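You operate a simulated robot arm through the tools that you are given. There is no shell and no other tool.

Carry out the task below with a simulated robot arm. There is one attempt and no reset: what you move stays moved.

## Task
Send the red-clip tube to gate 1 in the blue carrier.
Fine: at speed 5, set before the start; the tube comes from the double orange stand on the ledge; use the long control box's buttons and stop once it is there; leave the rest on the belt.

The check looks at the end state, three seconds after you hand in, the way a careful person would. Anything else that was tipped, shoved, dropped, spilled or broken makes it a failure.

## Robot
A 6-joint arm with a fingered hand, fixed in place. Base frame: the origin is on the floor under the middle of its stand, x ahead of it, y to its left, z up. Lengths are in mm, angles in rad, forces in N, time in s.
With the tool pointing down near the work surface it reaches from about 100 to 760 mm from the base axis. Its first joint turns from -2.897 to 2.897 rad. Payload 5 kg.
The tool frame sits at the grasp point between the pads (the TCP): z along the fingers, y along the line on which they close. The tips reach 36 mm beyond it. The gripper opens to 120 mm; its body begins 42 mm behind the TCP. The gripper is a hand of 4 fingers: y runs from the thumb to the fingers, the wrist lies at [-19, -123, -211] in the tool frame.
Orientation is that of the tool frame in the base frame, as a unit quaternion [x, y, z, w]. With the fingers straight down and the wrist toward the robot, the tool's x, y and z point along [0, 1, 0], [1, 0, 0] and [0, 0, -1] of the base frame.

## Interface
- The arm moves only by the tool servo_tool. Its argument "moves" is a list that holds one entry, the list of rows, each a list of 6 numbers: the shift along the base's x, y, z in units of 300 mm (1.0 is 300 mm), then the turn, a rotation vector about the base's x, y, z in units of 45 degrees (1.0 is 45 degrees). In form: [[[x, y, z, wx, wy, wz], ...]]. A call has 1 to 20 rows; each row is the pose to reach, as a shift and turn from the pose commanded when the call began. A call with a number of a shift or a turn outside -1 to 1 is refused whole. Each row takes 0.2 s and may step no farther than 50 mm and 0.15 rad from the row before; otherwise, the whole call is refused. Where a pose cannot be reached the arm comes as near as it can. A force on the tool above 40 N (or 10 N above the force at the start of the call, whichever is more), or a blocked arm, ends the call early, and 0.2 s more pass. In this call time passes only in rows, and 0.2 s behind the last. It gives the time, the measured TCP pose, the force on the tool (base axes), the opening and the grip force at its end, in the units of the frame above (readings bear some noise), with the torque about the TCP (base axes, N m) and any sound that the robot's microphone picked up, and new pictures: "views" is both (left out), scene, wrist or none.
- Cameras (640 x 400 px; columns grow to the right, rows downward): "scene" is fixed at [399.4, 650.6, 1479.7]; the picture's right is [-0.95, -0.32, 0.00], its down [-0.12, 0.37, -0.92] and it looks along [0.29, -0.87, -0.39] (base axes); focal length 322 px, centre (320, 200). "wrist" rides on the gripper at [73, -101, -142] in the tool frame; the picture's right is [-0.79, 0.29, -0.54], its down [-0.56, -0.70, 0.44] and it looks along [-0.25, 0.65, 0.71] (tool axes); focal length 280 px, centre (320, 200). There is no depth. A picture from a camera that has moved, and an enlarged one, comes with that camera's place and axes in the base frame and with its lens.
- raise_lower(by): slides the trunk up (or, below 0, down) by that many mm; the arm rides with it, the base frame stays. It gives what a move gives, with no picture.
- curl_fingers(index, middle, ring, thumb_bend, thumb_turn): sets how far each is bent, from 0 (flat) to 1 (curled in); at 0.3 the hand is open as for a grip, at 0.7 the pads meet at the TCP. One left out holds its place. A second passes; each finger stops where it meets its share of the squeeze, and holds until it gets a number again. It is the only way to open and close the hand. It gives what a move gives, with no picture; readings hold the bend of each and the force on the fingers (four entries, about 0 where the hand has none), thumb and palm. thumb_turn goes from beside the hand (0) to across from the fingers (1), as for a grip.
- enlarge(camera, box): a new picture of the part [left, top, right, bottom] of that camera's present view, enlarged. No time passes.
- finish_job(): hands the job in; it is judged then, once.

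Places have to be worked out from the pictures, the camera data and where the tool is seen. Open the gripper and draw the arm clear of the work before you hand the job in, unless the task says otherwise.

The tools are called after "Emit:" by a JSON object that holds its "op" and its "data". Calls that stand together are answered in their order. servo_tool: Moves the arm, as the interface text tells. Its arguments: {"type":"object","properties":{"moves":{"type":"array"},"views":{"type":"string","enum":["both","scene","wrist","none"]}},"required":["moves"]} The other tools are called the same way: raise_lower (by) moves the trunk up or down; curl_fingers (index, middle, ring, thumb_bend, thumb_turn) moves the fingers one by one; enlarge (camera, box) takes an enlarged picture of a part of a camera's view; finish_job () hands the job in.

At the start:

```text
clock: 0.0
ee_pos: [443.3, -561.2, 1327.3]
tcp_rot: [0.707, 0.708, 0.0, 0.0]
ft_force: [-0.2, 0.5, -0.9]
torque: [0.02, -0.02, -0.02]
finger_gap: 119.5
grasp_force: 0.0
shape: jaw
bend: [0.3, 0.3, 0.3, 0.3, 0.98]
finger forces: [0.0, 0.0, 0.0, 0.1, 0.0, 0.1]
trunk travel left (down, up): [-783.0, 57.0]
```

scene: 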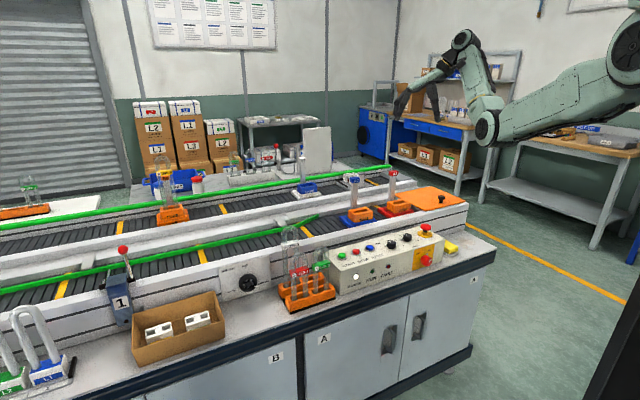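
wrist: 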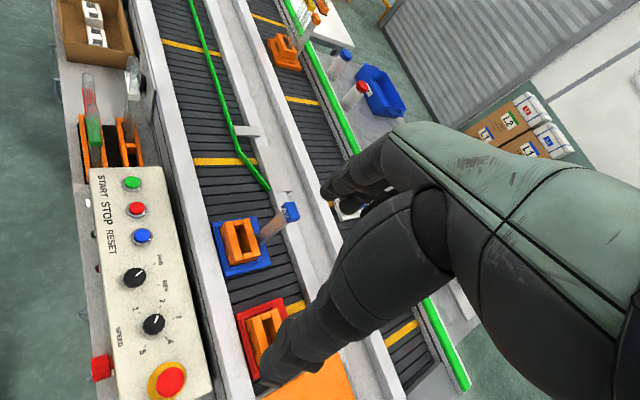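

The pictures show a conveyor loop with carriers, a double orange stand with tubes on the ledge, and a control box with START, STOP, RESET and knobs. I'll enlarge several areas to read details before I move anything.

Emit:
{"op": "enlarge", "data": {"camera": "scene", "box": [260, 200, 480, 330]}}

Emit:
{"op": "enlarge", "data": {"camera": "wrist", "box": [60, 50, 220, 400]}}

Emit:
{"op": "enlarge", "data": {"camera": "scene", "box": [0, 220, 260, 400]}}

Emit:
{"op": "enlarge", "data": {"camera": "scene", "box": [280, 150, 480, 260]}}

Emit:
{"op": "enlarge", "data": {"camera": "scene", "box": [130, 0, 300, 60]}}

```text
2.91 times, centred on (370, 265) of scene
camera zoom: at [399.4, 650.6, 1479.7], right [-0.95, -0.32, 0.0], down [-0.12, 0.37, -0.92], along [0.29, -0.87, -0.39], focal length 938 px, centre (174, 11)
```

zoom: 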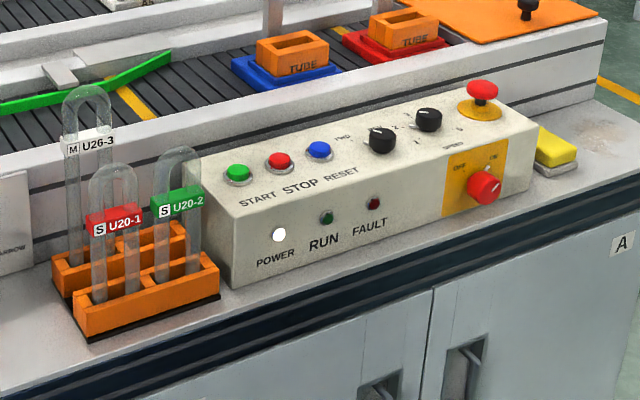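

```text
1.14 times, centred on (140, 225) of wrist
camera zoom: at [342.0, -488.0, 1470.8], right [0.29, -0.79, 0.54], down [-0.7, -0.56, -0.44], along [0.65, -0.25, -0.71], focal length 320 px, centre (526, 171)
```

zoom: 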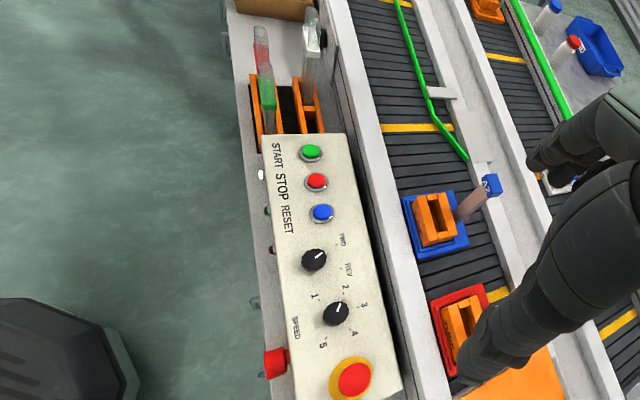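

```text
2.22 times, centred on (130, 310) of scene
camera zoom: at [399.4, 650.6, 1479.7], right [-0.95, -0.32, 0.0], down [-0.12, 0.37, -0.92], along [0.29, -0.87, -0.39], focal length 717 px, centre (742, -44)
```

zoom: 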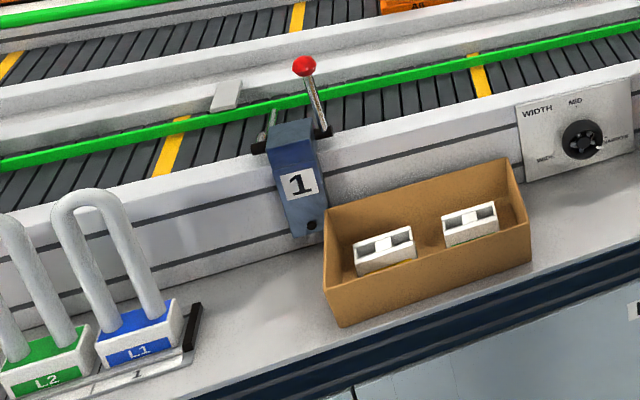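

```text
3.20 times, centred on (380, 205) of scene
camera zoom: at [399.4, 650.6, 1479.7], right [-0.95, -0.32, 0.0], down [-0.12, 0.37, -0.92], along [0.29, -0.87, -0.39], focal length 1032 px, centre (128, 184)
```

zoom: 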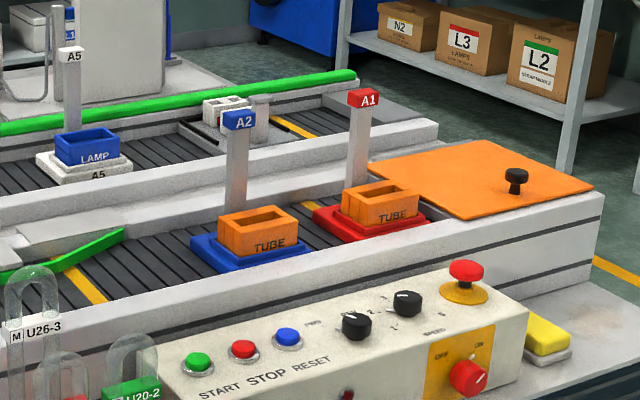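

```text
3.76 times, centred on (215, 30) of scene
camera zoom: at [399.4, 650.6, 1479.7], right [-0.95, -0.32, 0.0], down [-0.12, 0.37, -0.92], along [0.29, -0.87, -0.39], focal length 1214 px, centre (715, 840)
```

zoom: 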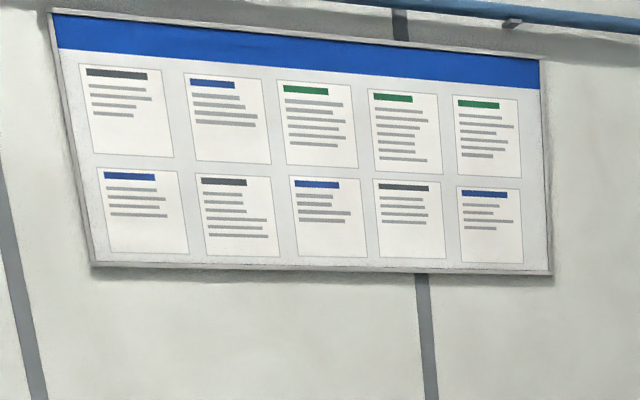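

I'll look closer at the gate, the knobs and the stand, to learn the current settings and geometry.

Emit:
{"op": "enlarge", "data": {"camera": "wrist", "box": [85, 160, 215, 400]}}

Emit:
{"op": "enlarge", "data": {"camera": "wrist", "box": [90, 240, 210, 315]}}

Emit:
{"op": "enlarge", "data": {"camera": "wrist", "box": [90, 300, 210, 375]}}

Emit:
{"op": "enlarge", "data": {"camera": "wrist", "box": [50, 50, 170, 125]}}

Emit:
{"op": "enlarge", "data": {"camera": "wrist", "box": [60, 100, 180, 175]}}

Emit:
{"op": "enlarge", "data": {"camera": "wrist", "box": [190, 180, 350, 280]}}

Emit:
{"op": "enlarge", "data": {"camera": "scene", "box": [80, 230, 180, 330]}}

Emit:
{"op": "enlarge", "data": {"camera": "scene", "box": [270, 220, 350, 320]}}

Emit:
{"op": "enlarge", "data": {"camera": "scene", "box": [200, 250, 280, 300]}}

```text
1.67 times, centred on (150, 280) of wrist
camera zoom: at [342.0, -488.0, 1470.8], right [0.29, -0.79, 0.54], down [-0.7, -0.56, -0.44], along [0.65, -0.25, -0.71], focal length 467 px, centre (603, 67)
```

zoom: 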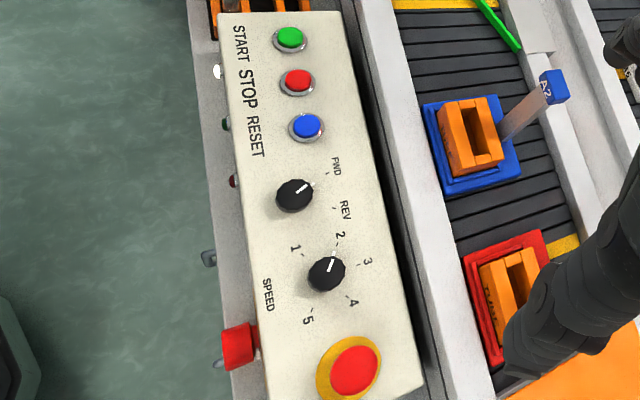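

```text
5.33 times, centred on (150, 278) of wrist
camera zoom: at [342.0, -488.0, 1470.8], right [0.29, -0.79, 0.54], down [-0.7, -0.56, -0.44], along [0.65, -0.25, -0.71], focal length 1495 px, centre (1227, -213)
```

zoom: 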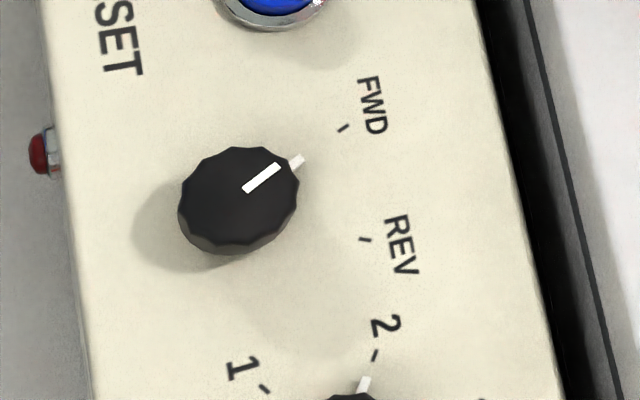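

```text
5.33 times, centred on (150, 338) of wrist
camera zoom: at [342.0, -488.0, 1470.8], right [0.29, -0.79, 0.54], down [-0.7, -0.56, -0.44], along [0.65, -0.25, -0.71], focal length 1495 px, centre (1227, -533)
```

zoom: 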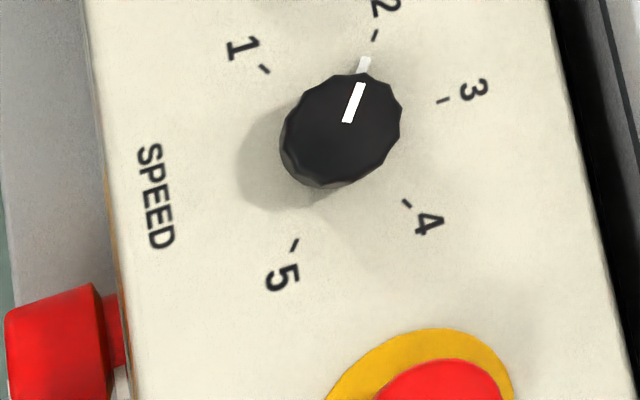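

```text
5.33 times, centred on (110, 88) of wrist
camera zoom: at [342.0, -488.0, 1470.8], right [0.29, -0.79, 0.54], down [-0.7, -0.56, -0.44], along [0.65, -0.25, -0.71], focal length 1495 px, centre (1440, 800)
```

zoom: 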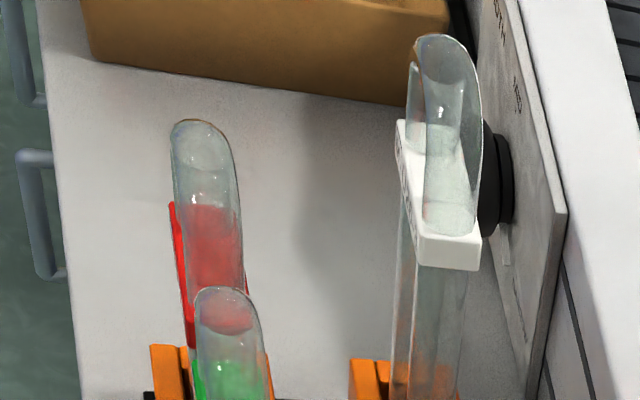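

```text
5.33 times, centred on (120, 138) of wrist
camera zoom: at [342.0, -488.0, 1470.8], right [0.29, -0.79, 0.54], down [-0.7, -0.56, -0.44], along [0.65, -0.25, -0.71], focal length 1495 px, centre (1387, 533)
```

zoom: 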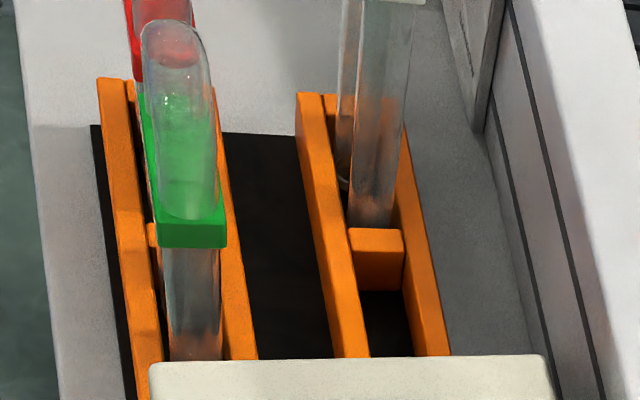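

```text
4.00 times, centred on (270, 230) of wrist
camera zoom: at [342.0, -488.0, 1470.8], right [0.29, -0.79, 0.54], down [-0.7, -0.56, -0.44], along [0.65, -0.25, -0.71], focal length 1122 px, centre (520, 80)
```

zoom: 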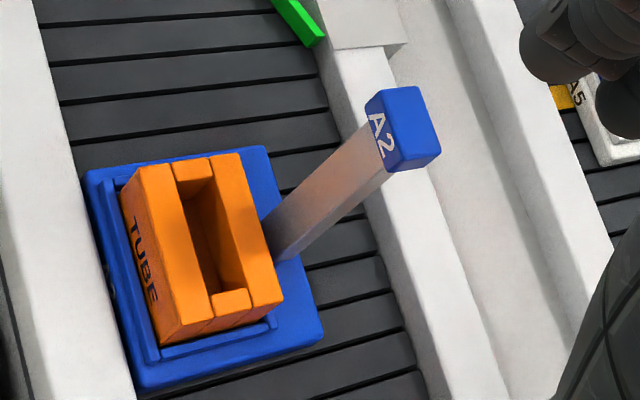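

```text
4.00 times, centred on (130, 280) of scene
camera zoom: at [399.4, 650.6, 1479.7], right [-0.95, -0.32, 0.0], down [-0.12, 0.37, -0.92], along [0.29, -0.87, -0.39], focal length 1290 px, centre (1080, -120)
```

zoom: 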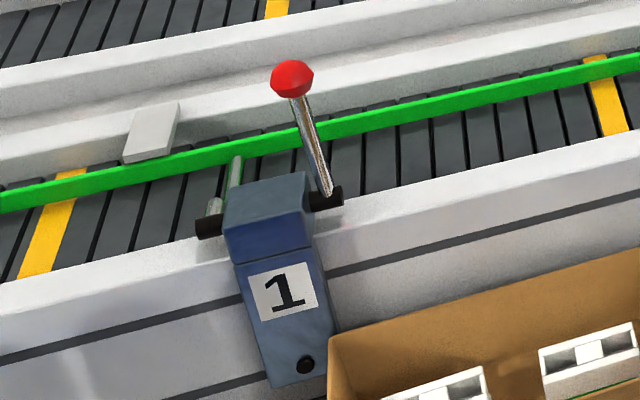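

```text
4.00 times, centred on (310, 270) of scene
camera zoom: at [399.4, 650.6, 1479.7], right [-0.95, -0.32, 0.0], down [-0.12, 0.37, -0.92], along [0.29, -0.87, -0.39], focal length 1290 px, centre (360, -80)
```

zoom: 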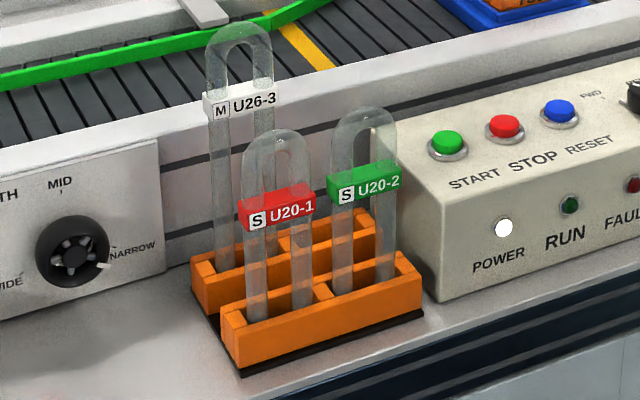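

```text
8.00 times, centred on (240, 275) of scene
camera zoom: at [399.4, 650.6, 1479.7], right [-0.95, -0.32, 0.0], down [-0.12, 0.37, -0.92], along [0.29, -0.87, -0.39], focal length 2580 px, centre (960, -400)
```

zoom: 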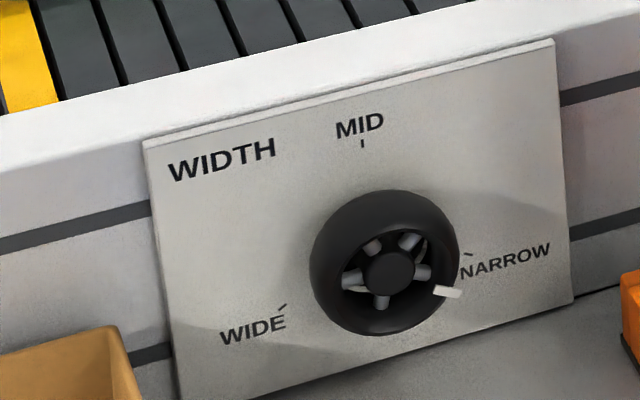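

From these views I judge that the conveyor runs at 45° to the base axes: START is near base (637,-301,850), the blue carrier's holder near (622,-552,918), and the red-clip tube top near (727,-122,950). Speed is at about 2, direction at FWD, width at NARROW. I'll turn the hand to face the conveyor squarely and move over, staying high, for a better look.

Emit:
{"op": "servo_tool", "data": {"moves": [[[0.027, 0.0975, 0, 0, 0, -0.1], [0.053, 0.195, 0, 0, 0, -0.2], [0.08, 0.2925, 0, 0, 0, -0.3], [0.107, 0.39, 0, 0, 0, -0.4], [0.133, 0.4875, 0, 0, 0, -0.5], [0.16, 0.585, 0, 0, 0, -0.6], [0.187, 0.6825, 0, 0, 0, -0.7], [0.213, 0.78, 0, 0, 0, -0.8], [0.24, 0.8775, 0, 0, 0, -0.9], [0.267, 0.975, 0, 0, 0, -1.0]]], "views": "both"}}

```text
clock: 2.2
ee_pos: [568.5, -300.0, 1256.7]
tcp_rot: [0.924, 0.382, 0.002, 0.005]
ft_force: [-0.1, 0.1, -0.9]
torque: [-0.02, 0.02, -0.01]
finger_gap: 119.4
grasp_force: 0.0
shape: jaw
bend: [0.3, 0.3, 0.3, 0.3, 0.98]
finger forces: [0.0, 0.0, 0.1, 0.1, 0.0, 0.0]
out of reach, approached as far as the arm can: row 1, 2, 3, 4, 5, 6, 7, 8, 9, 10
trunk travel left (down, up): [-783.0, 57.0]
camera wrist: at [547.3, -174.6, 1398.5], right [-0.36, -0.76, 0.55], down [-0.89, 0.1, -0.45], along [0.29, -0.65, -0.71], focal length 280 px, centre (320, 200)
```

scene: 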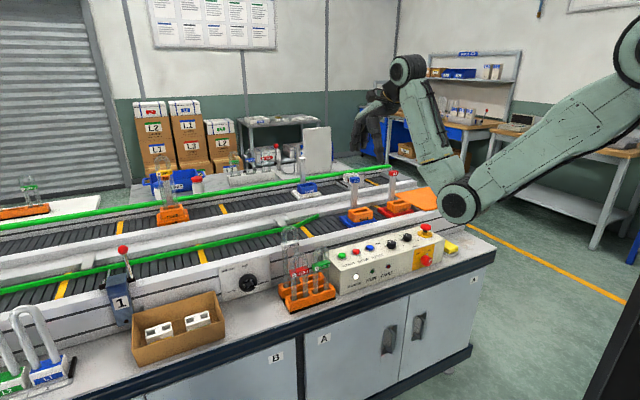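
wrist: 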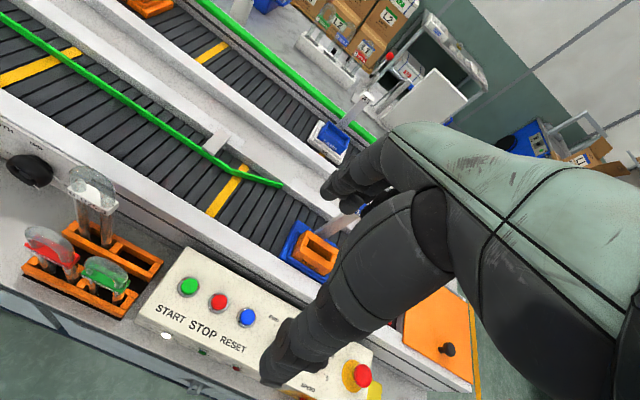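

At this height the arm fell short and settled at (568,-300,1257), but the view is useful. I'll zoom into the stand, the rail and the gate area, and the carriers.

Emit:
{"op": "enlarge", "data": {"camera": "wrist", "box": [0, 150, 200, 320]}}

Emit:
{"op": "enlarge", "data": {"camera": "wrist", "box": [130, 230, 390, 400]}}

Emit:
{"op": "enlarge", "data": {"camera": "wrist", "box": [200, 120, 400, 290]}}

Emit:
{"op": "enlarge", "data": {"camera": "wrist", "box": [0, 0, 240, 150]}}

Emit:
{"op": "enlarge", "data": {"camera": "scene", "box": [340, 40, 500, 240]}}

```text
2.35 times, centred on (100, 235) of wrist
camera zoom: at [547.3, -174.6, 1398.5], right [-0.36, -0.76, 0.55], down [-0.89, 0.1, -0.45], along [0.29, -0.65, -0.71], focal length 660 px, centre (838, 118)
```

zoom: 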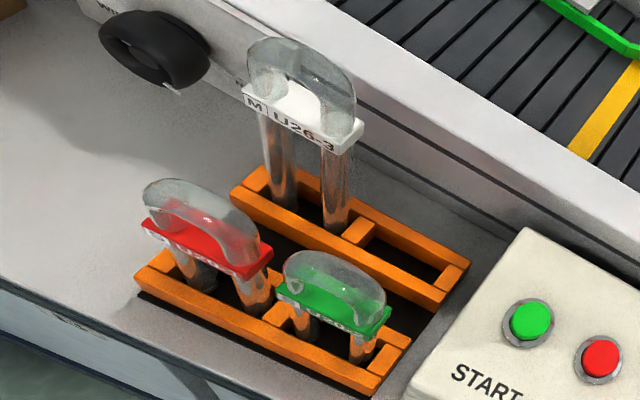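

```text
2.35 times, centred on (260, 315) of wrist
camera zoom: at [547.3, -174.6, 1398.5], right [-0.36, -0.76, 0.55], down [-0.89, 0.1, -0.45], along [0.29, -0.65, -0.71], focal length 660 px, centre (461, -71)
```

zoom: 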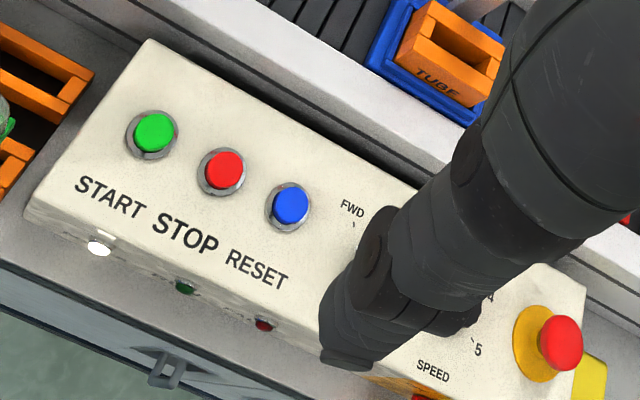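

```text
2.35 times, centred on (300, 205) of wrist
camera zoom: at [547.3, -174.6, 1398.5], right [-0.36, -0.76, 0.55], down [-0.89, 0.1, -0.45], along [0.29, -0.65, -0.71], focal length 660 px, centre (367, 188)
```

zoom: 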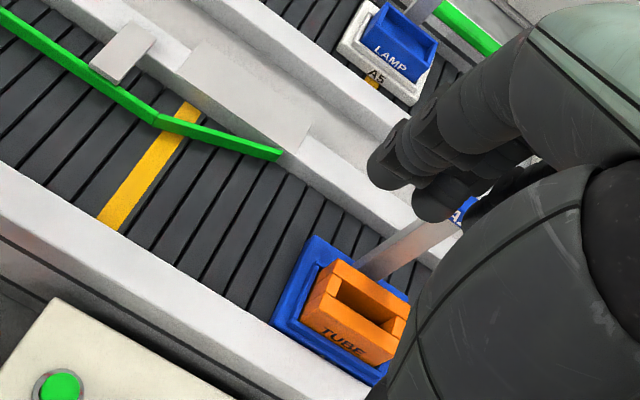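

```text
2.67 times, centred on (120, 75) of wrist
camera zoom: at [547.3, -174.6, 1398.5], right [-0.36, -0.76, 0.55], down [-0.89, 0.1, -0.45], along [0.29, -0.65, -0.71], focal length 748 px, centre (853, 533)
```

zoom: 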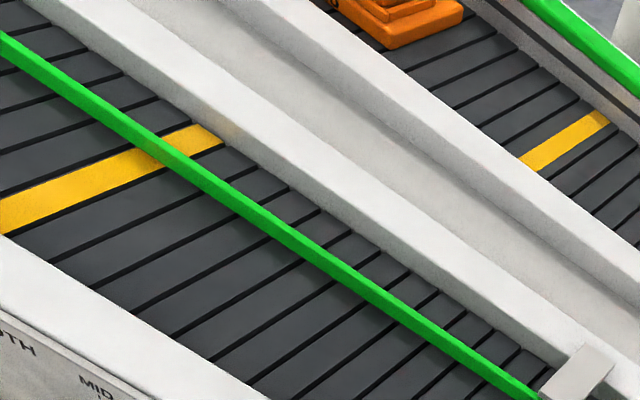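

```text
2.00 times, centred on (420, 140) of scene
camera zoom: at [399.4, 650.6, 1479.7], right [-0.95, -0.32, 0.0], down [-0.12, 0.37, -0.92], along [0.29, -0.87, -0.39], focal length 645 px, centre (120, 320)
```

zoom: 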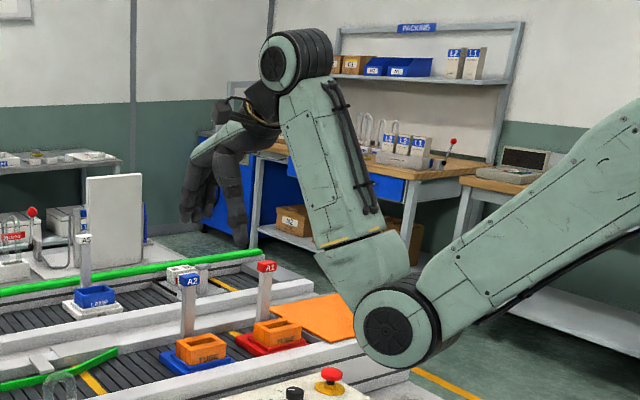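

The stand sits on the ledge at about z 734 with the red clip at roughly z 875. The blue carrier is about 830 mm out, so I'll lower the trunk 200 mm for more reach while the hand is over clear space.

Emit:
{"op": "raise_lower", "data": {"by": -200}}

```text
clock: 4.4
ee_pos: [568.7, -300.6, 1057.1]
tcp_rot: [0.924, 0.384, 0.003, 0.004]
ft_force: [-0.2, 0.5, -0.6]
torque: [0.01, 0.0, -0.02]
finger_gap: 119.6
grasp_force: 0.1
shape: jaw
bend: [0.3, 0.3, 0.3, 0.3, 0.98]
finger forces: [0.0, 0.0, 0.1, 0.0, 0.0, 0.1]
trunk travel left (down, up): [-583.0, 257.0]
```

The trunk lowering worked and the TCP is now at z 1057. I'll move left and up a little, turning the hand 45° left so the wrist camera can see gate 1.

Emit:
{"op": "servo_tool", "data": {"moves": [[[0.03, 0.03, 0.03, 0, 0, 0.1], [0.06, 0.06, 0.06, 0, 0, 0.2], [0.09, 0.09, 0.09, 0, 0, 0.3], [0.12, 0.12, 0.12, 0, 0, 0.4], [0.15, 0.15, 0.15, 0, 0, 0.5], [0.18, 0.18, 0.18, 0, 0, 0.6], [0.2, 0.2, 0.2, 0, 0, 0.7], [0.2, 0.24, 0.2, 0, 0, 0.8], [0.2, 0.28, 0.2, 0, 0, 0.9], [0.2, 0.3, 0.2, 0, 0, 1.0]]], "views": "both"}}

```text
clock: 6.6
ee_pos: [647.7, -216.7, 1094.7]
tcp_rot: [0.706, 0.709, 0.006, 0.004]
ft_force: [0.1, -0.3, -0.2]
torque: [-0.05, -0.02, 0.03]
finger_gap: 119.5
grasp_force: 0.1
shape: jaw
bend: [0.3, 0.3, 0.3, 0.3, 0.98]
finger forces: [0.0, 0.0, 0.0, 0.1, 0.0, 0.1]
out of reach, approached as far as the arm can: row 1, 2, 3, 4, 5, 6, 7, 8, 9, 10
trunk travel left (down, up): [-583.0, 257.0]
camera wrist: at [544.3, -144.6, 1237.0], right [0.28, -0.79, 0.54], down [-0.69, -0.56, -0.45], along [0.66, -0.25, -0.71], focal length 280 px, centre (320, 200)
```

scene: 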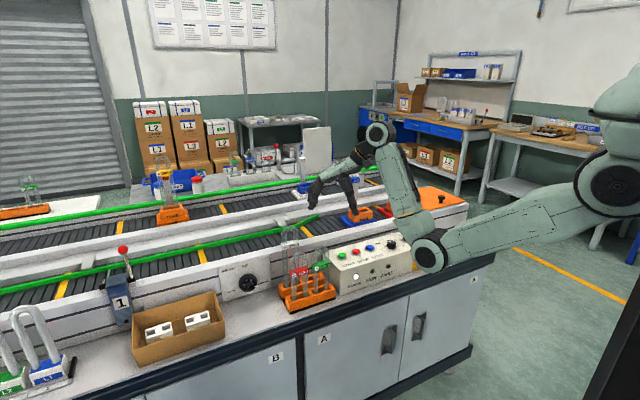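
wrist: 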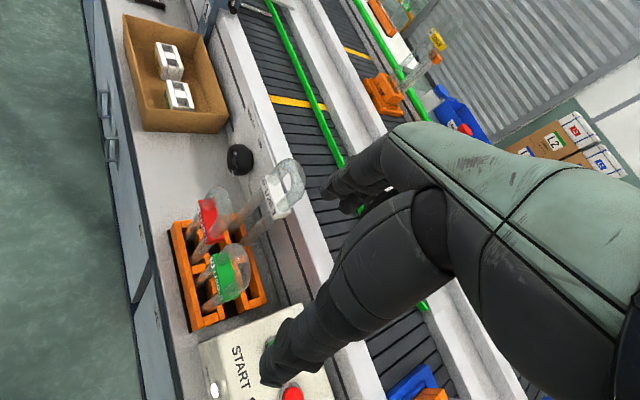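

The arm cannot quite hold a straight-down tool this high, but the view of the stand, wheel and gate side is good. I'll zoom into it.

Emit:
{"op": "enlarge", "data": {"camera": "wrist", "box": [160, 150, 320, 330]}}

Emit:
{"op": "enlarge", "data": {"camera": "wrist", "box": [180, 0, 340, 100]}}

Emit:
{"op": "enlarge", "data": {"camera": "wrist", "box": [320, 0, 480, 140]}}

Emit:
{"op": "enlarge", "data": {"camera": "scene", "box": [280, 120, 460, 300]}}

```text
2.22 times, centred on (240, 240) of wrist
camera zoom: at [544.3, -144.6, 1237.0], right [0.28, -0.79, 0.54], down [-0.69, -0.56, -0.45], along [0.66, -0.25, -0.71], focal length 623 px, centre (498, 111)
```

zoom: 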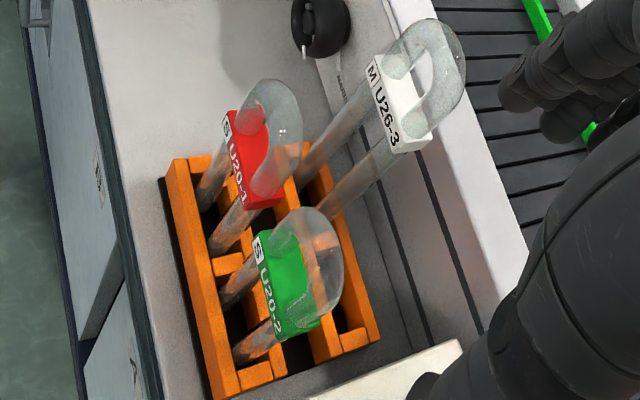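

```text
4.00 times, centred on (260, 50) of wrist
camera zoom: at [544.3, -144.6, 1237.0], right [0.28, -0.79, 0.54], down [-0.69, -0.56, -0.45], along [0.66, -0.25, -0.71], focal length 1122 px, centre (560, 800)
```

zoom: 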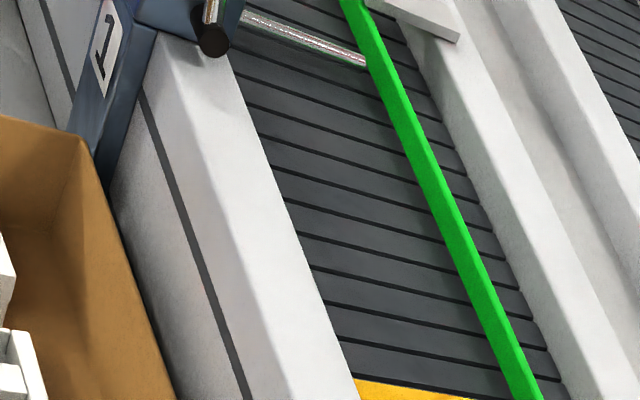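

```text
2.86 times, centred on (400, 70) of wrist
camera zoom: at [544.3, -144.6, 1237.0], right [0.28, -0.79, 0.54], down [-0.69, -0.56, -0.45], along [0.66, -0.25, -0.71], focal length 801 px, centre (91, 571)
```

zoom: 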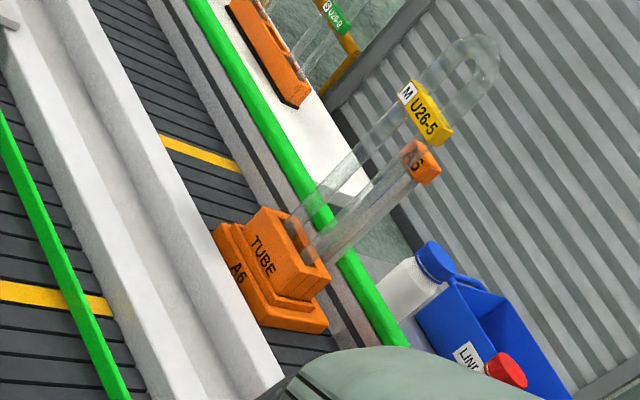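

```text
2.22 times, centred on (370, 210) of scene
camera zoom: at [399.4, 650.6, 1479.7], right [-0.95, -0.32, 0.0], down [-0.12, 0.37, -0.92], along [0.29, -0.87, -0.39], focal length 717 px, centre (209, 178)
```

zoom: 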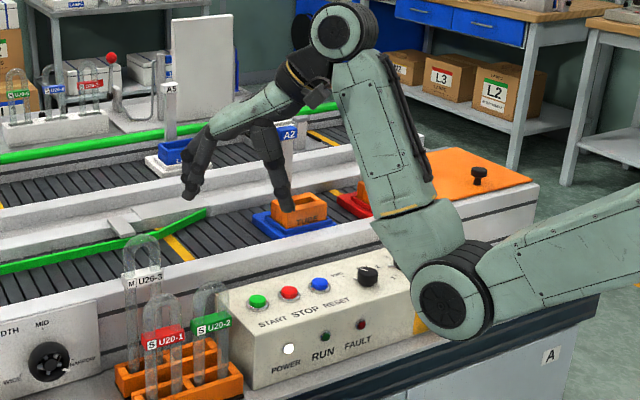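

Gate 1's steel arm lies across the lane at about m 920 along the belt, so the gate looks already closed. I'll raise the trunk back up so the wrist bends less, then descend toward the knob.

Emit:
{"op": "raise_lower", "data": {"by": 180}}

```text
clock: 8.6
ee_pos: [648.0, -216.4, 1277.4]
tcp_rot: [0.706, 0.708, 0.005, 0.004]
ft_force: [-0.5, -0.3, -0.1]
torque: [0.01, -0.03, -0.01]
finger_gap: 119.8
grasp_force: 0.1
shape: jaw
bend: [0.3, 0.3, 0.3, 0.3, 0.98]
finger forces: [0.0, 0.1, 0.0, 0.0, 0.0, 0.0]
trunk travel left (down, up): [-763.0, 77.0]
```

Next I'll move down over the speed knob, which I judge to be at about base (424,-502), top z 864. I'll stop at z≈1000 with the hand yawed 30° left of square, well clear of everything.

Emit:
{"op": "servo_tool", "data": {"moves": [[[-0.062, -0.079, -0.077, 0, 0, -0.028], [-0.124, -0.159, -0.154, 0, 0, -0.056], [-0.187, -0.238, -0.231, 0, 0, -0.083], [-0.249, -0.317, -0.308, 0, 0, -0.111], [-0.311, -0.397, -0.385, 0, 0, -0.139], [-0.373, -0.476, -0.462, 0, 0, -0.167], [-0.435, -0.555, -0.539, 0, 0, -0.194], [-0.497, -0.635, -0.616, 0, 0, -0.222], [-0.56, -0.714, -0.693, 0, 0, -0.25], [-0.622, -0.793, -0.77, 0, 0, -0.278], [-0.684, -0.873, -0.847, 0, 0, -0.306], [-0.746, -0.952, -0.924, 0, 0, -0.333]]], "views": "both"}}

```text
clock: 11.2
ee_pos: [422.3, -505.1, 998.8]
tcp_rot: [0.792, 0.61, 0.005, 0.005]
ft_force: [0.3, -0.3, -0.5]
torque: [0.02, -0.01, -0.02]
finger_gap: 119.6
grasp_force: 0.0
shape: jaw
bend: [0.3, 0.3, 0.3, 0.3, 0.98]
finger forces: [0.0, 0.0, 0.1, 0.0, 0.0, 0.0]
trunk travel left (down, up): [-763.0, 77.0]
camera wrist: at [341.3, -408.2, 1140.9], right [0.07, -0.84, 0.54], down [-0.81, -0.36, -0.45], along [0.58, -0.41, -0.71], focal length 280 px, centre (320, 200)
```

scene: 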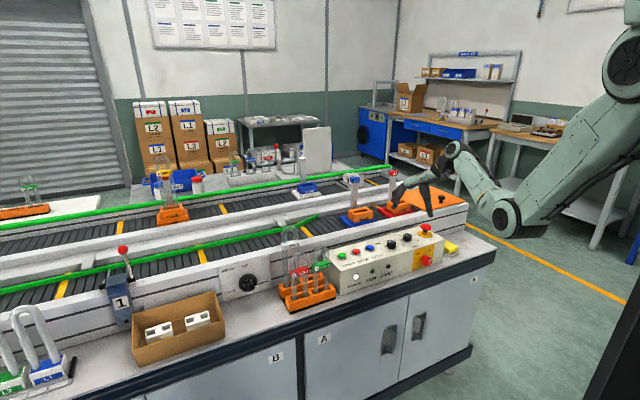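
wrist: 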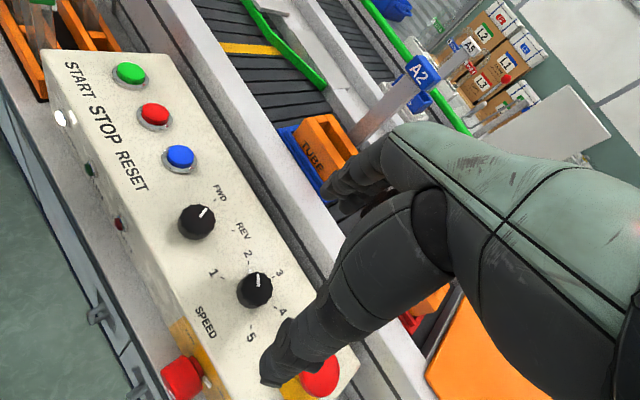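

The move was fully reached this time. I'll zoom in on the knobs and on the hand to refine positions.

Emit:
{"op": "enlarge", "data": {"camera": "wrist", "box": [160, 180, 320, 370]}}

Emit:
{"op": "enlarge", "data": {"camera": "wrist", "box": [240, 130, 480, 400]}}

Emit:
{"op": "enlarge", "data": {"camera": "scene", "box": [370, 130, 530, 260]}}

```text
2.11 times, centred on (240, 275) of wrist
camera zoom: at [341.3, -408.2, 1140.9], right [0.07, -0.84, 0.54], down [-0.81, -0.36, -0.45], along [0.58, -0.41, -0.71], focal length 590 px, centre (488, 42)
```

zoom: 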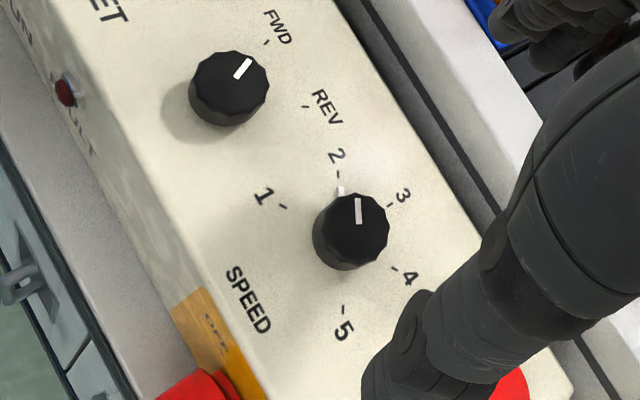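

```text
1.48 times, centred on (360, 265) of wrist
camera zoom: at [341.3, -408.2, 1140.9], right [0.07, -0.84, 0.54], down [-0.81, -0.36, -0.45], along [0.58, -0.41, -0.71], focal length 415 px, centre (261, 104)
```

zoom: 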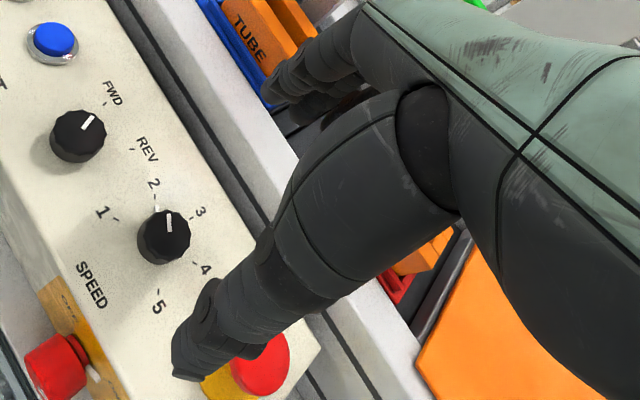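

```text
3.08 times, centred on (450, 195) of scene
camera zoom: at [399.4, 650.6, 1479.7], right [-0.95, -0.32, 0.0], down [-0.12, 0.37, -0.92], along [0.29, -0.87, -0.39], focal length 992 px, centre (-80, 215)
```

zoom: 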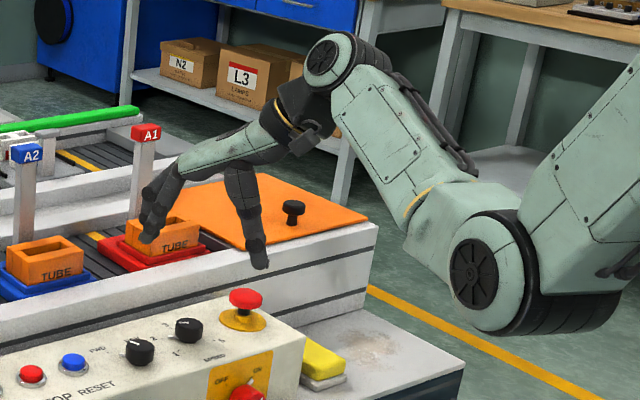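

The dial ticks fit a flat circle centred near n 658, m -53 (base about (427,-502)), with 60° per step, so going from 2 to 5 is 180° clockwise. I'll narrow the hand to about 70 mm before going down around the knob.

Emit:
{"op": "curl_fingers", "data": {"index": 0.47, "middle": 0.47, "ring": 0.47, "thumb_bend": 0.47}}

Emit:
{"op": "enlarge", "data": {"camera": "scene", "box": [370, 130, 530, 260]}}

Emit:
{"op": "enlarge", "data": {"camera": "wrist", "box": [160, 130, 480, 400]}}

```text
clock: 12.2
ee_pos: [423.1, -505.3, 999.9]
tcp_rot: [0.793, 0.609, 0.005, 0.003]
ft_force: [0.5, 0.0, -0.8]
torque: [0.02, -0.02, 0.0]
finger_gap: 73.7
grasp_force: 0.1
shape: fingers
bend: [0.47, 0.47, 0.47, 0.47, 0.98]
finger forces: [0.0, 0.0, 0.1, 0.0, 0.1, 0.0]
trunk travel left (down, up): [-763.0, 77.0]
```

```text
3.08 times, centred on (450, 195) of scene
camera zoom: at [399.4, 650.6, 1479.7], right [-0.95, -0.32, 0.0], down [-0.12, 0.37, -0.92], along [0.29, -0.87, -0.39], focal length 992 px, centre (-80, 215)
```

zoom: 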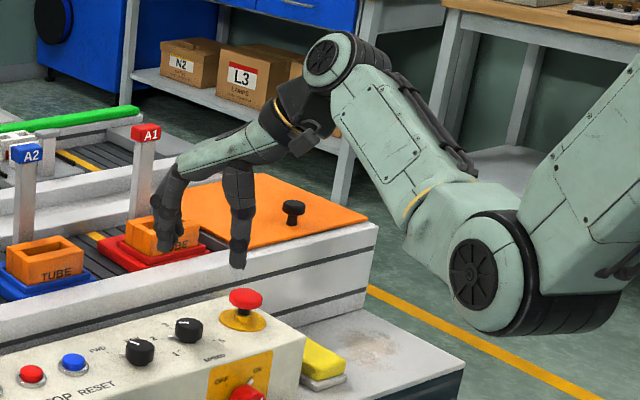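

```text
1.48 times, centred on (320, 265) of wrist
camera zoom: at [341.9, -407.3, 1141.4], right [0.07, -0.84, 0.55], down [-0.81, -0.36, -0.45], along [0.58, -0.41, -0.71], focal length 415 px, centre (320, 104)
```

zoom: 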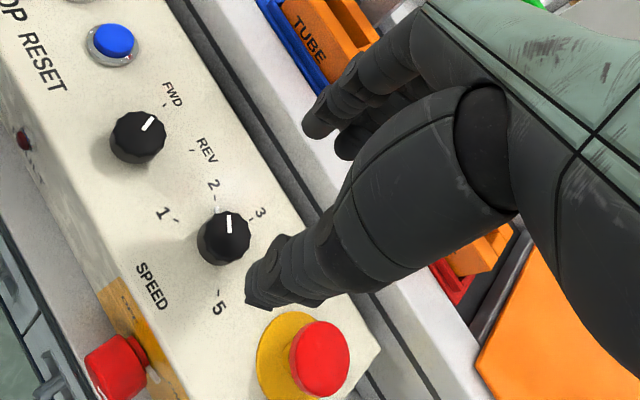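

Finger tips sit roughly 45 mm below the TCP and the knob top is near z 865 on a panel at about 843. I'll shift slightly to centre over the knob and descend to TCP z≈897.

Emit:
{"op": "servo_tool", "data": {"moves": [[[0.007, 0.005, -0.08, 0, 0, 0], [0.013, 0.01, -0.16, 0, 0, 0], [0.013, 0.01, -0.22, 0, 0, 0], [0.013, 0.01, -0.28, 0, 0, 0], [0.013, 0.01, -0.32, 0, 0, 0], [0.013, 0.01, -0.343, 0, 0, 0]]], "views": "both"}}

Emit:
{"op": "enlarge", "data": {"camera": "scene", "box": [370, 180, 470, 270]}}

Emit:
{"op": "enlarge", "data": {"camera": "wrist", "box": [160, 230, 400, 400]}}

```text
clock: 13.6
ee_pos: [426.7, -501.2, 896.4]
tcp_rot: [0.793, 0.61, 0.004, 0.004]
ft_force: [-0.3, 0.9, -0.8]
torque: [-0.02, -0.02, 0.0]
finger_gap: 74.0
grasp_force: 0.2
shape: fingers
bend: [0.47, 0.47, 0.47, 0.47, 0.98]
finger forces: [0.0, 0.0, 0.1, 0.0, 0.0, 0.1]
trunk travel left (down, up): [-763.0, 77.0]
camera wrist: at [346.1, -403.2, 1037.6], right [0.07, -0.84, 0.54], down [-0.82, -0.36, -0.45], along [0.58, -0.41, -0.71], focal length 280 px, centre (320, 200)
```

scene: 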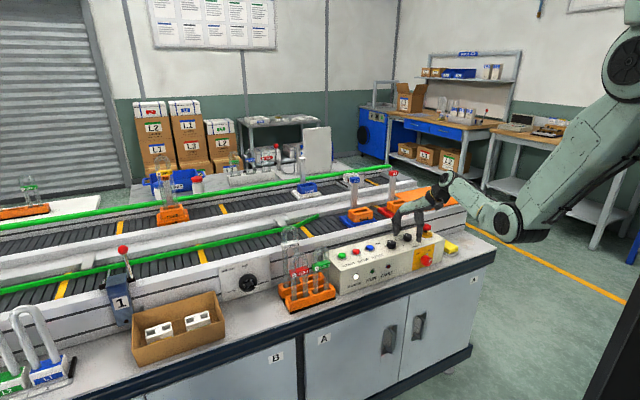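
wrist: 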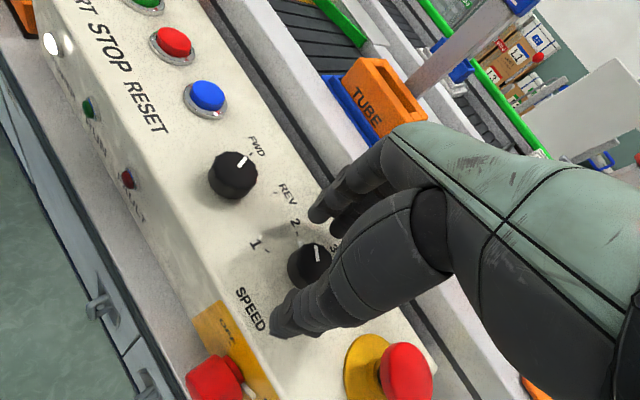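

```text
4.44 times, centred on (420, 225) of scene
camera zoom: at [399.4, 650.6, 1479.7], right [-0.95, -0.32, 0.0], down [-0.12, 0.37, -0.92], along [0.29, -0.87, -0.39], focal length 1434 px, centre (-124, 89)
```

zoom: 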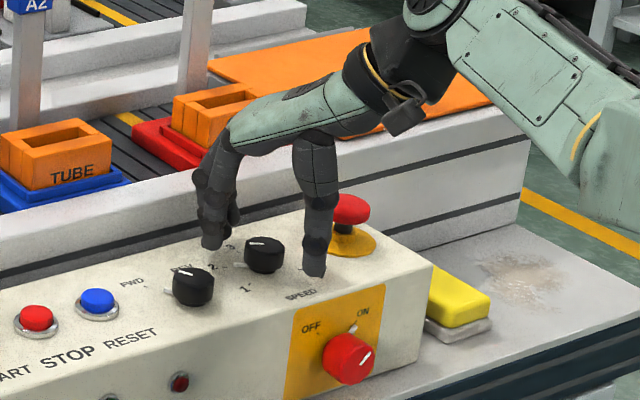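

```text
2.35 times, centred on (280, 315) of wrist
camera zoom: at [346.1, -403.2, 1037.6], right [0.07, -0.84, 0.54], down [-0.82, -0.36, -0.45], along [0.58, -0.41, -0.71], focal length 660 px, centre (414, -71)
```

zoom: 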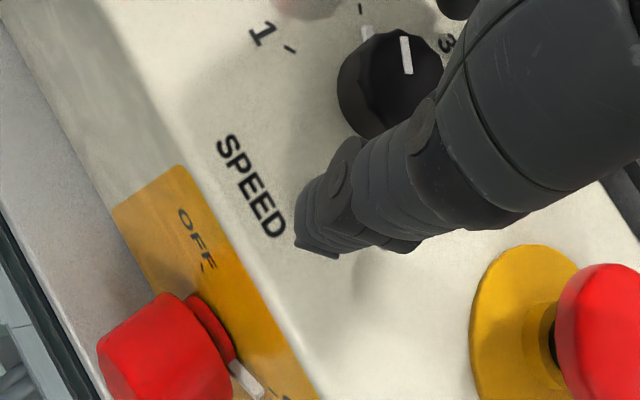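

The knob sits between the thumb and fingers, within about 2 mm of centred, with no contact yet. I'll close on it.

Emit:
{"op": "curl_fingers", "data": {"index": 0.66, "middle": 0.66, "ring": 0.66, "thumb_bend": 0.66}}

Emit:
{"op": "enlarge", "data": {"camera": "scene", "box": [370, 180, 470, 270]}}

Emit:
{"op": "enlarge", "data": {"camera": "wrist", "box": [200, 200, 400, 370]}}

```text
clock: 14.6
ee_pos: [428.5, -499.9, 896.6]
tcp_rot: [0.793, 0.61, 0.004, 0.004]
ft_force: [3.2, -2.1, 0.9]
torque: [-0.06, -0.11, 0.01]
finger_gap: 26.2
grasp_force: 4.9
shape: fingers
bend: [0.63, 0.63, 0.66, 0.63, 0.97]
finger forces: [2.6, 4.2, 0.0, 0.0, 2.8, 0.0]
trunk travel left (down, up): [-763.0, 77.0]
```

```text
4.44 times, centred on (420, 225) of scene
camera zoom: at [399.4, 650.6, 1479.7], right [-0.95, -0.32, 0.0], down [-0.12, 0.37, -0.92], along [0.29, -0.87, -0.39], focal length 1434 px, centre (-124, 89)
```

zoom: 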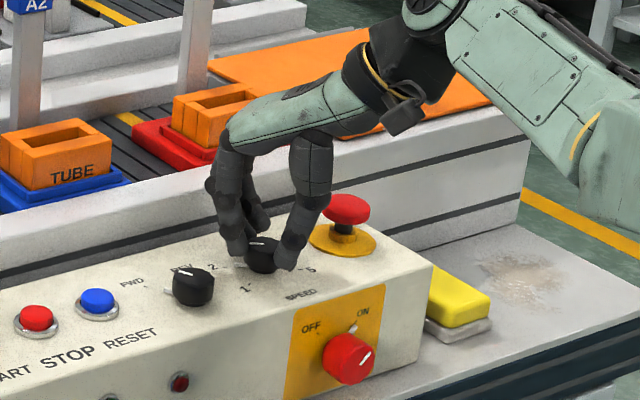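

```text
2.35 times, centred on (300, 285) of wrist
camera zoom: at [346.7, -403.4, 1037.7], right [0.07, -0.84, 0.55], down [-0.81, -0.36, -0.45], along [0.58, -0.41, -0.71], focal length 660 px, centre (367, 0)
```

zoom: 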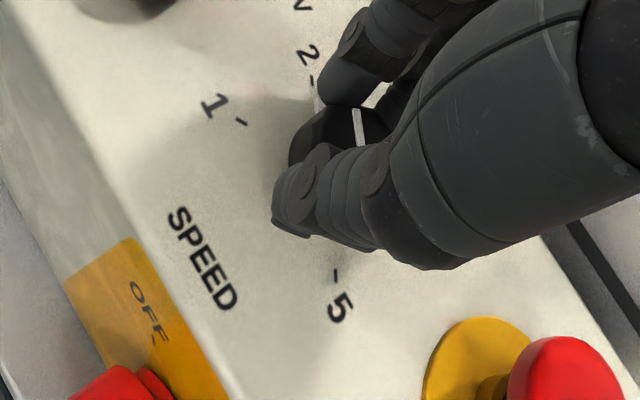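

Thumb, index and middle grip the knob at about 3–4 N each, while the ring finger is free. I'll turn the hand 45° clockwise about the vertical, watching forces.

Emit:
{"op": "servo_tool", "data": {"moves": [[[0, 0, 0, 0, 0, -0.125], [0, 0, 0, 0, 0, -0.25], [0, 0, 0, 0, 0, -0.375], [0, 0, 0, 0, 0, -0.5], [0, 0, 0, 0, 0, -0.625], [0, 0, 0, 0, 0, -0.75], [0, 0, 0, 0, 0, -0.875], [0, 0, 0, 0, 0, -1.0]]], "views": "wrist"}}

Emit:
{"op": "enlarge", "data": {"camera": "wrist", "box": [200, 200, 400, 370]}}

Emit:
{"op": "enlarge", "data": {"camera": "scene", "box": [370, 180, 470, 270]}}

```text
clock: 16.4
ee_pos: [427.8, -500.3, 895.3]
tcp_rot: [0.966, 0.259, 0.003, 0.007]
ft_force: [8.5, -6.3, 5.8]
torque: [-0.29, -0.34, 0.05]
finger_gap: 25.9
grasp_force: 7.5
shape: fingers
bend: [0.62, 0.62, 0.66, 0.65, 0.97]
finger forces: [6.5, 5.2, 0.1, 0.0, 2.5, 0.0]
trunk travel left (down, up): [-763.0, 77.0]
camera wrist: at [439.1, -374.7, 1036.9], right [-0.54, -0.64, 0.55], down [-0.83, 0.32, -0.45], along [0.11, -0.7, -0.7], focal length 280 px, centre (320, 200)
```

wrist: 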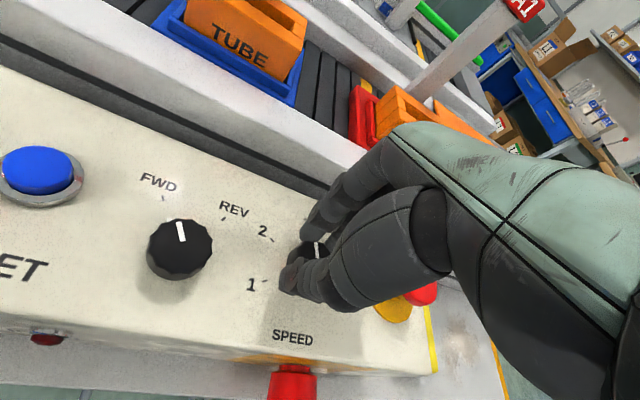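

```text
2.35 times, centred on (300, 285) of wrist
camera zoom: at [439.1, -374.7, 1036.9], right [-0.54, -0.64, 0.55], down [-0.83, 0.32, -0.45], along [0.11, -0.7, -0.7], focal length 660 px, centre (367, 0)
```

zoom: 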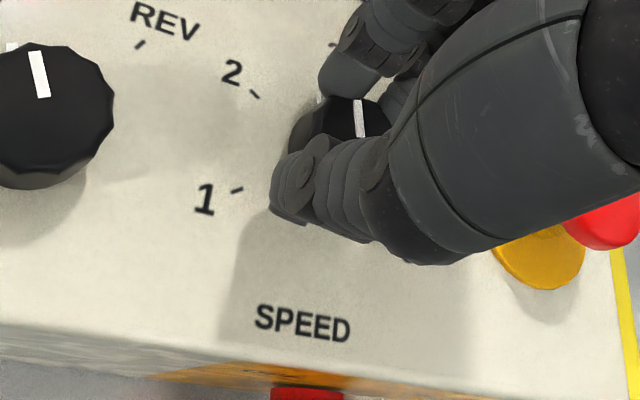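

```text
4.44 times, centred on (420, 225) of scene
camera zoom: at [399.4, 650.6, 1479.7], right [-0.95, -0.32, 0.0], down [-0.12, 0.37, -0.92], along [0.29, -0.87, -0.39], focal length 1434 px, centre (-124, 89)
```

zoom: 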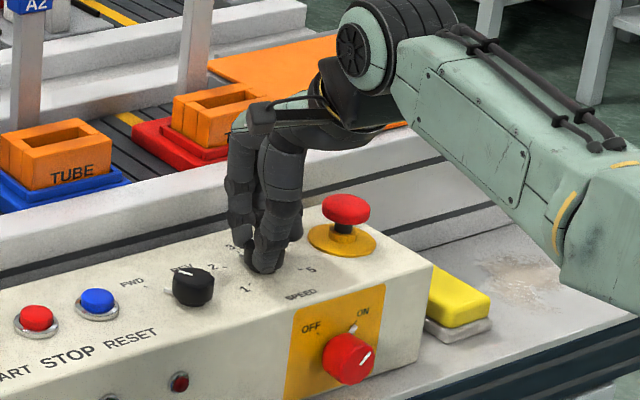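

The pointer stayed fixed relative to the hand, so the knob turned with it by 45°. I'll add the remaining 15° to land on the 3 mark, with a tiny outward shift to relieve the side force.

Emit:
{"op": "servo_tool", "data": {"moves": [[[0.002, -0.002, 0, 0, 0, -0.11], [0.004, -0.004, 0, 0, 0, -0.22], [0.006, -0.006, 0, 0, 0, -0.333]]], "views": "wrist"}}

Emit:
{"op": "enlarge", "data": {"camera": "wrist", "box": [200, 200, 400, 370]}}

```text
clock: 17.2
ee_pos: [430.9, -501.7, 895.5]
tcp_rot: [0.991, 0.13, 0.002, 0.007]
ft_force: [5.3, -4.0, 7.3]
torque: [-0.17, -0.18, 0.12]
finger_gap: 25.5
grasp_force: 7.0
shape: fingers
bend: [0.62, 0.63, 0.66, 0.65, 0.97]
finger forces: [5.7, 4.5, 0.1, 0.0, 3.3, 0.0]
trunk travel left (down, up): [-763.0, 77.0]
camera wrist: at [472.7, -383.3, 1036.8], right [-0.69, -0.48, 0.55], down [-0.72, 0.53, -0.45], along [-0.07, -0.7, -0.71], focal length 280 px, centre (320, 200)
```

wrist: 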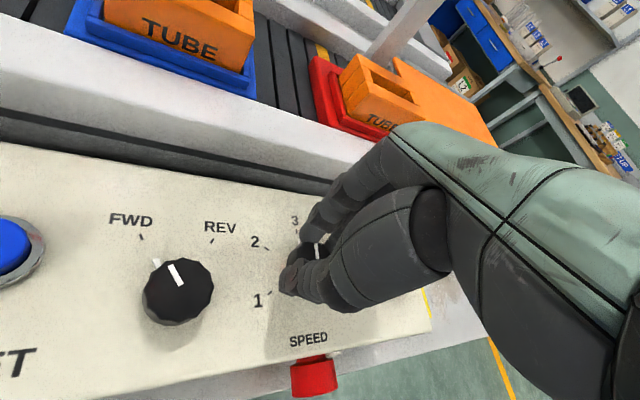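

```text
2.35 times, centred on (300, 285) of wrist
camera zoom: at [472.7, -383.3, 1036.8], right [-0.69, -0.48, 0.55], down [-0.72, 0.53, -0.45], along [-0.07, -0.7, -0.71], focal length 660 px, centre (367, 0)
```

zoom: 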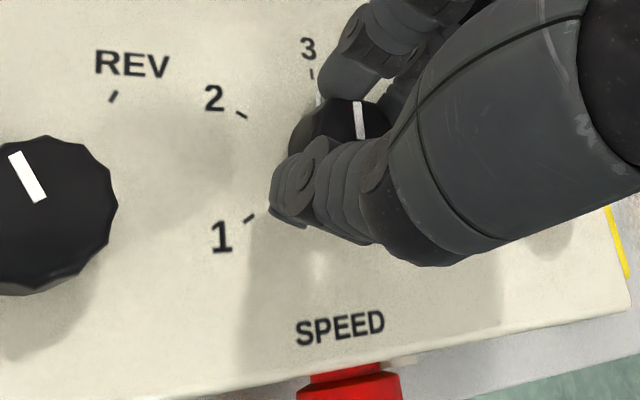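

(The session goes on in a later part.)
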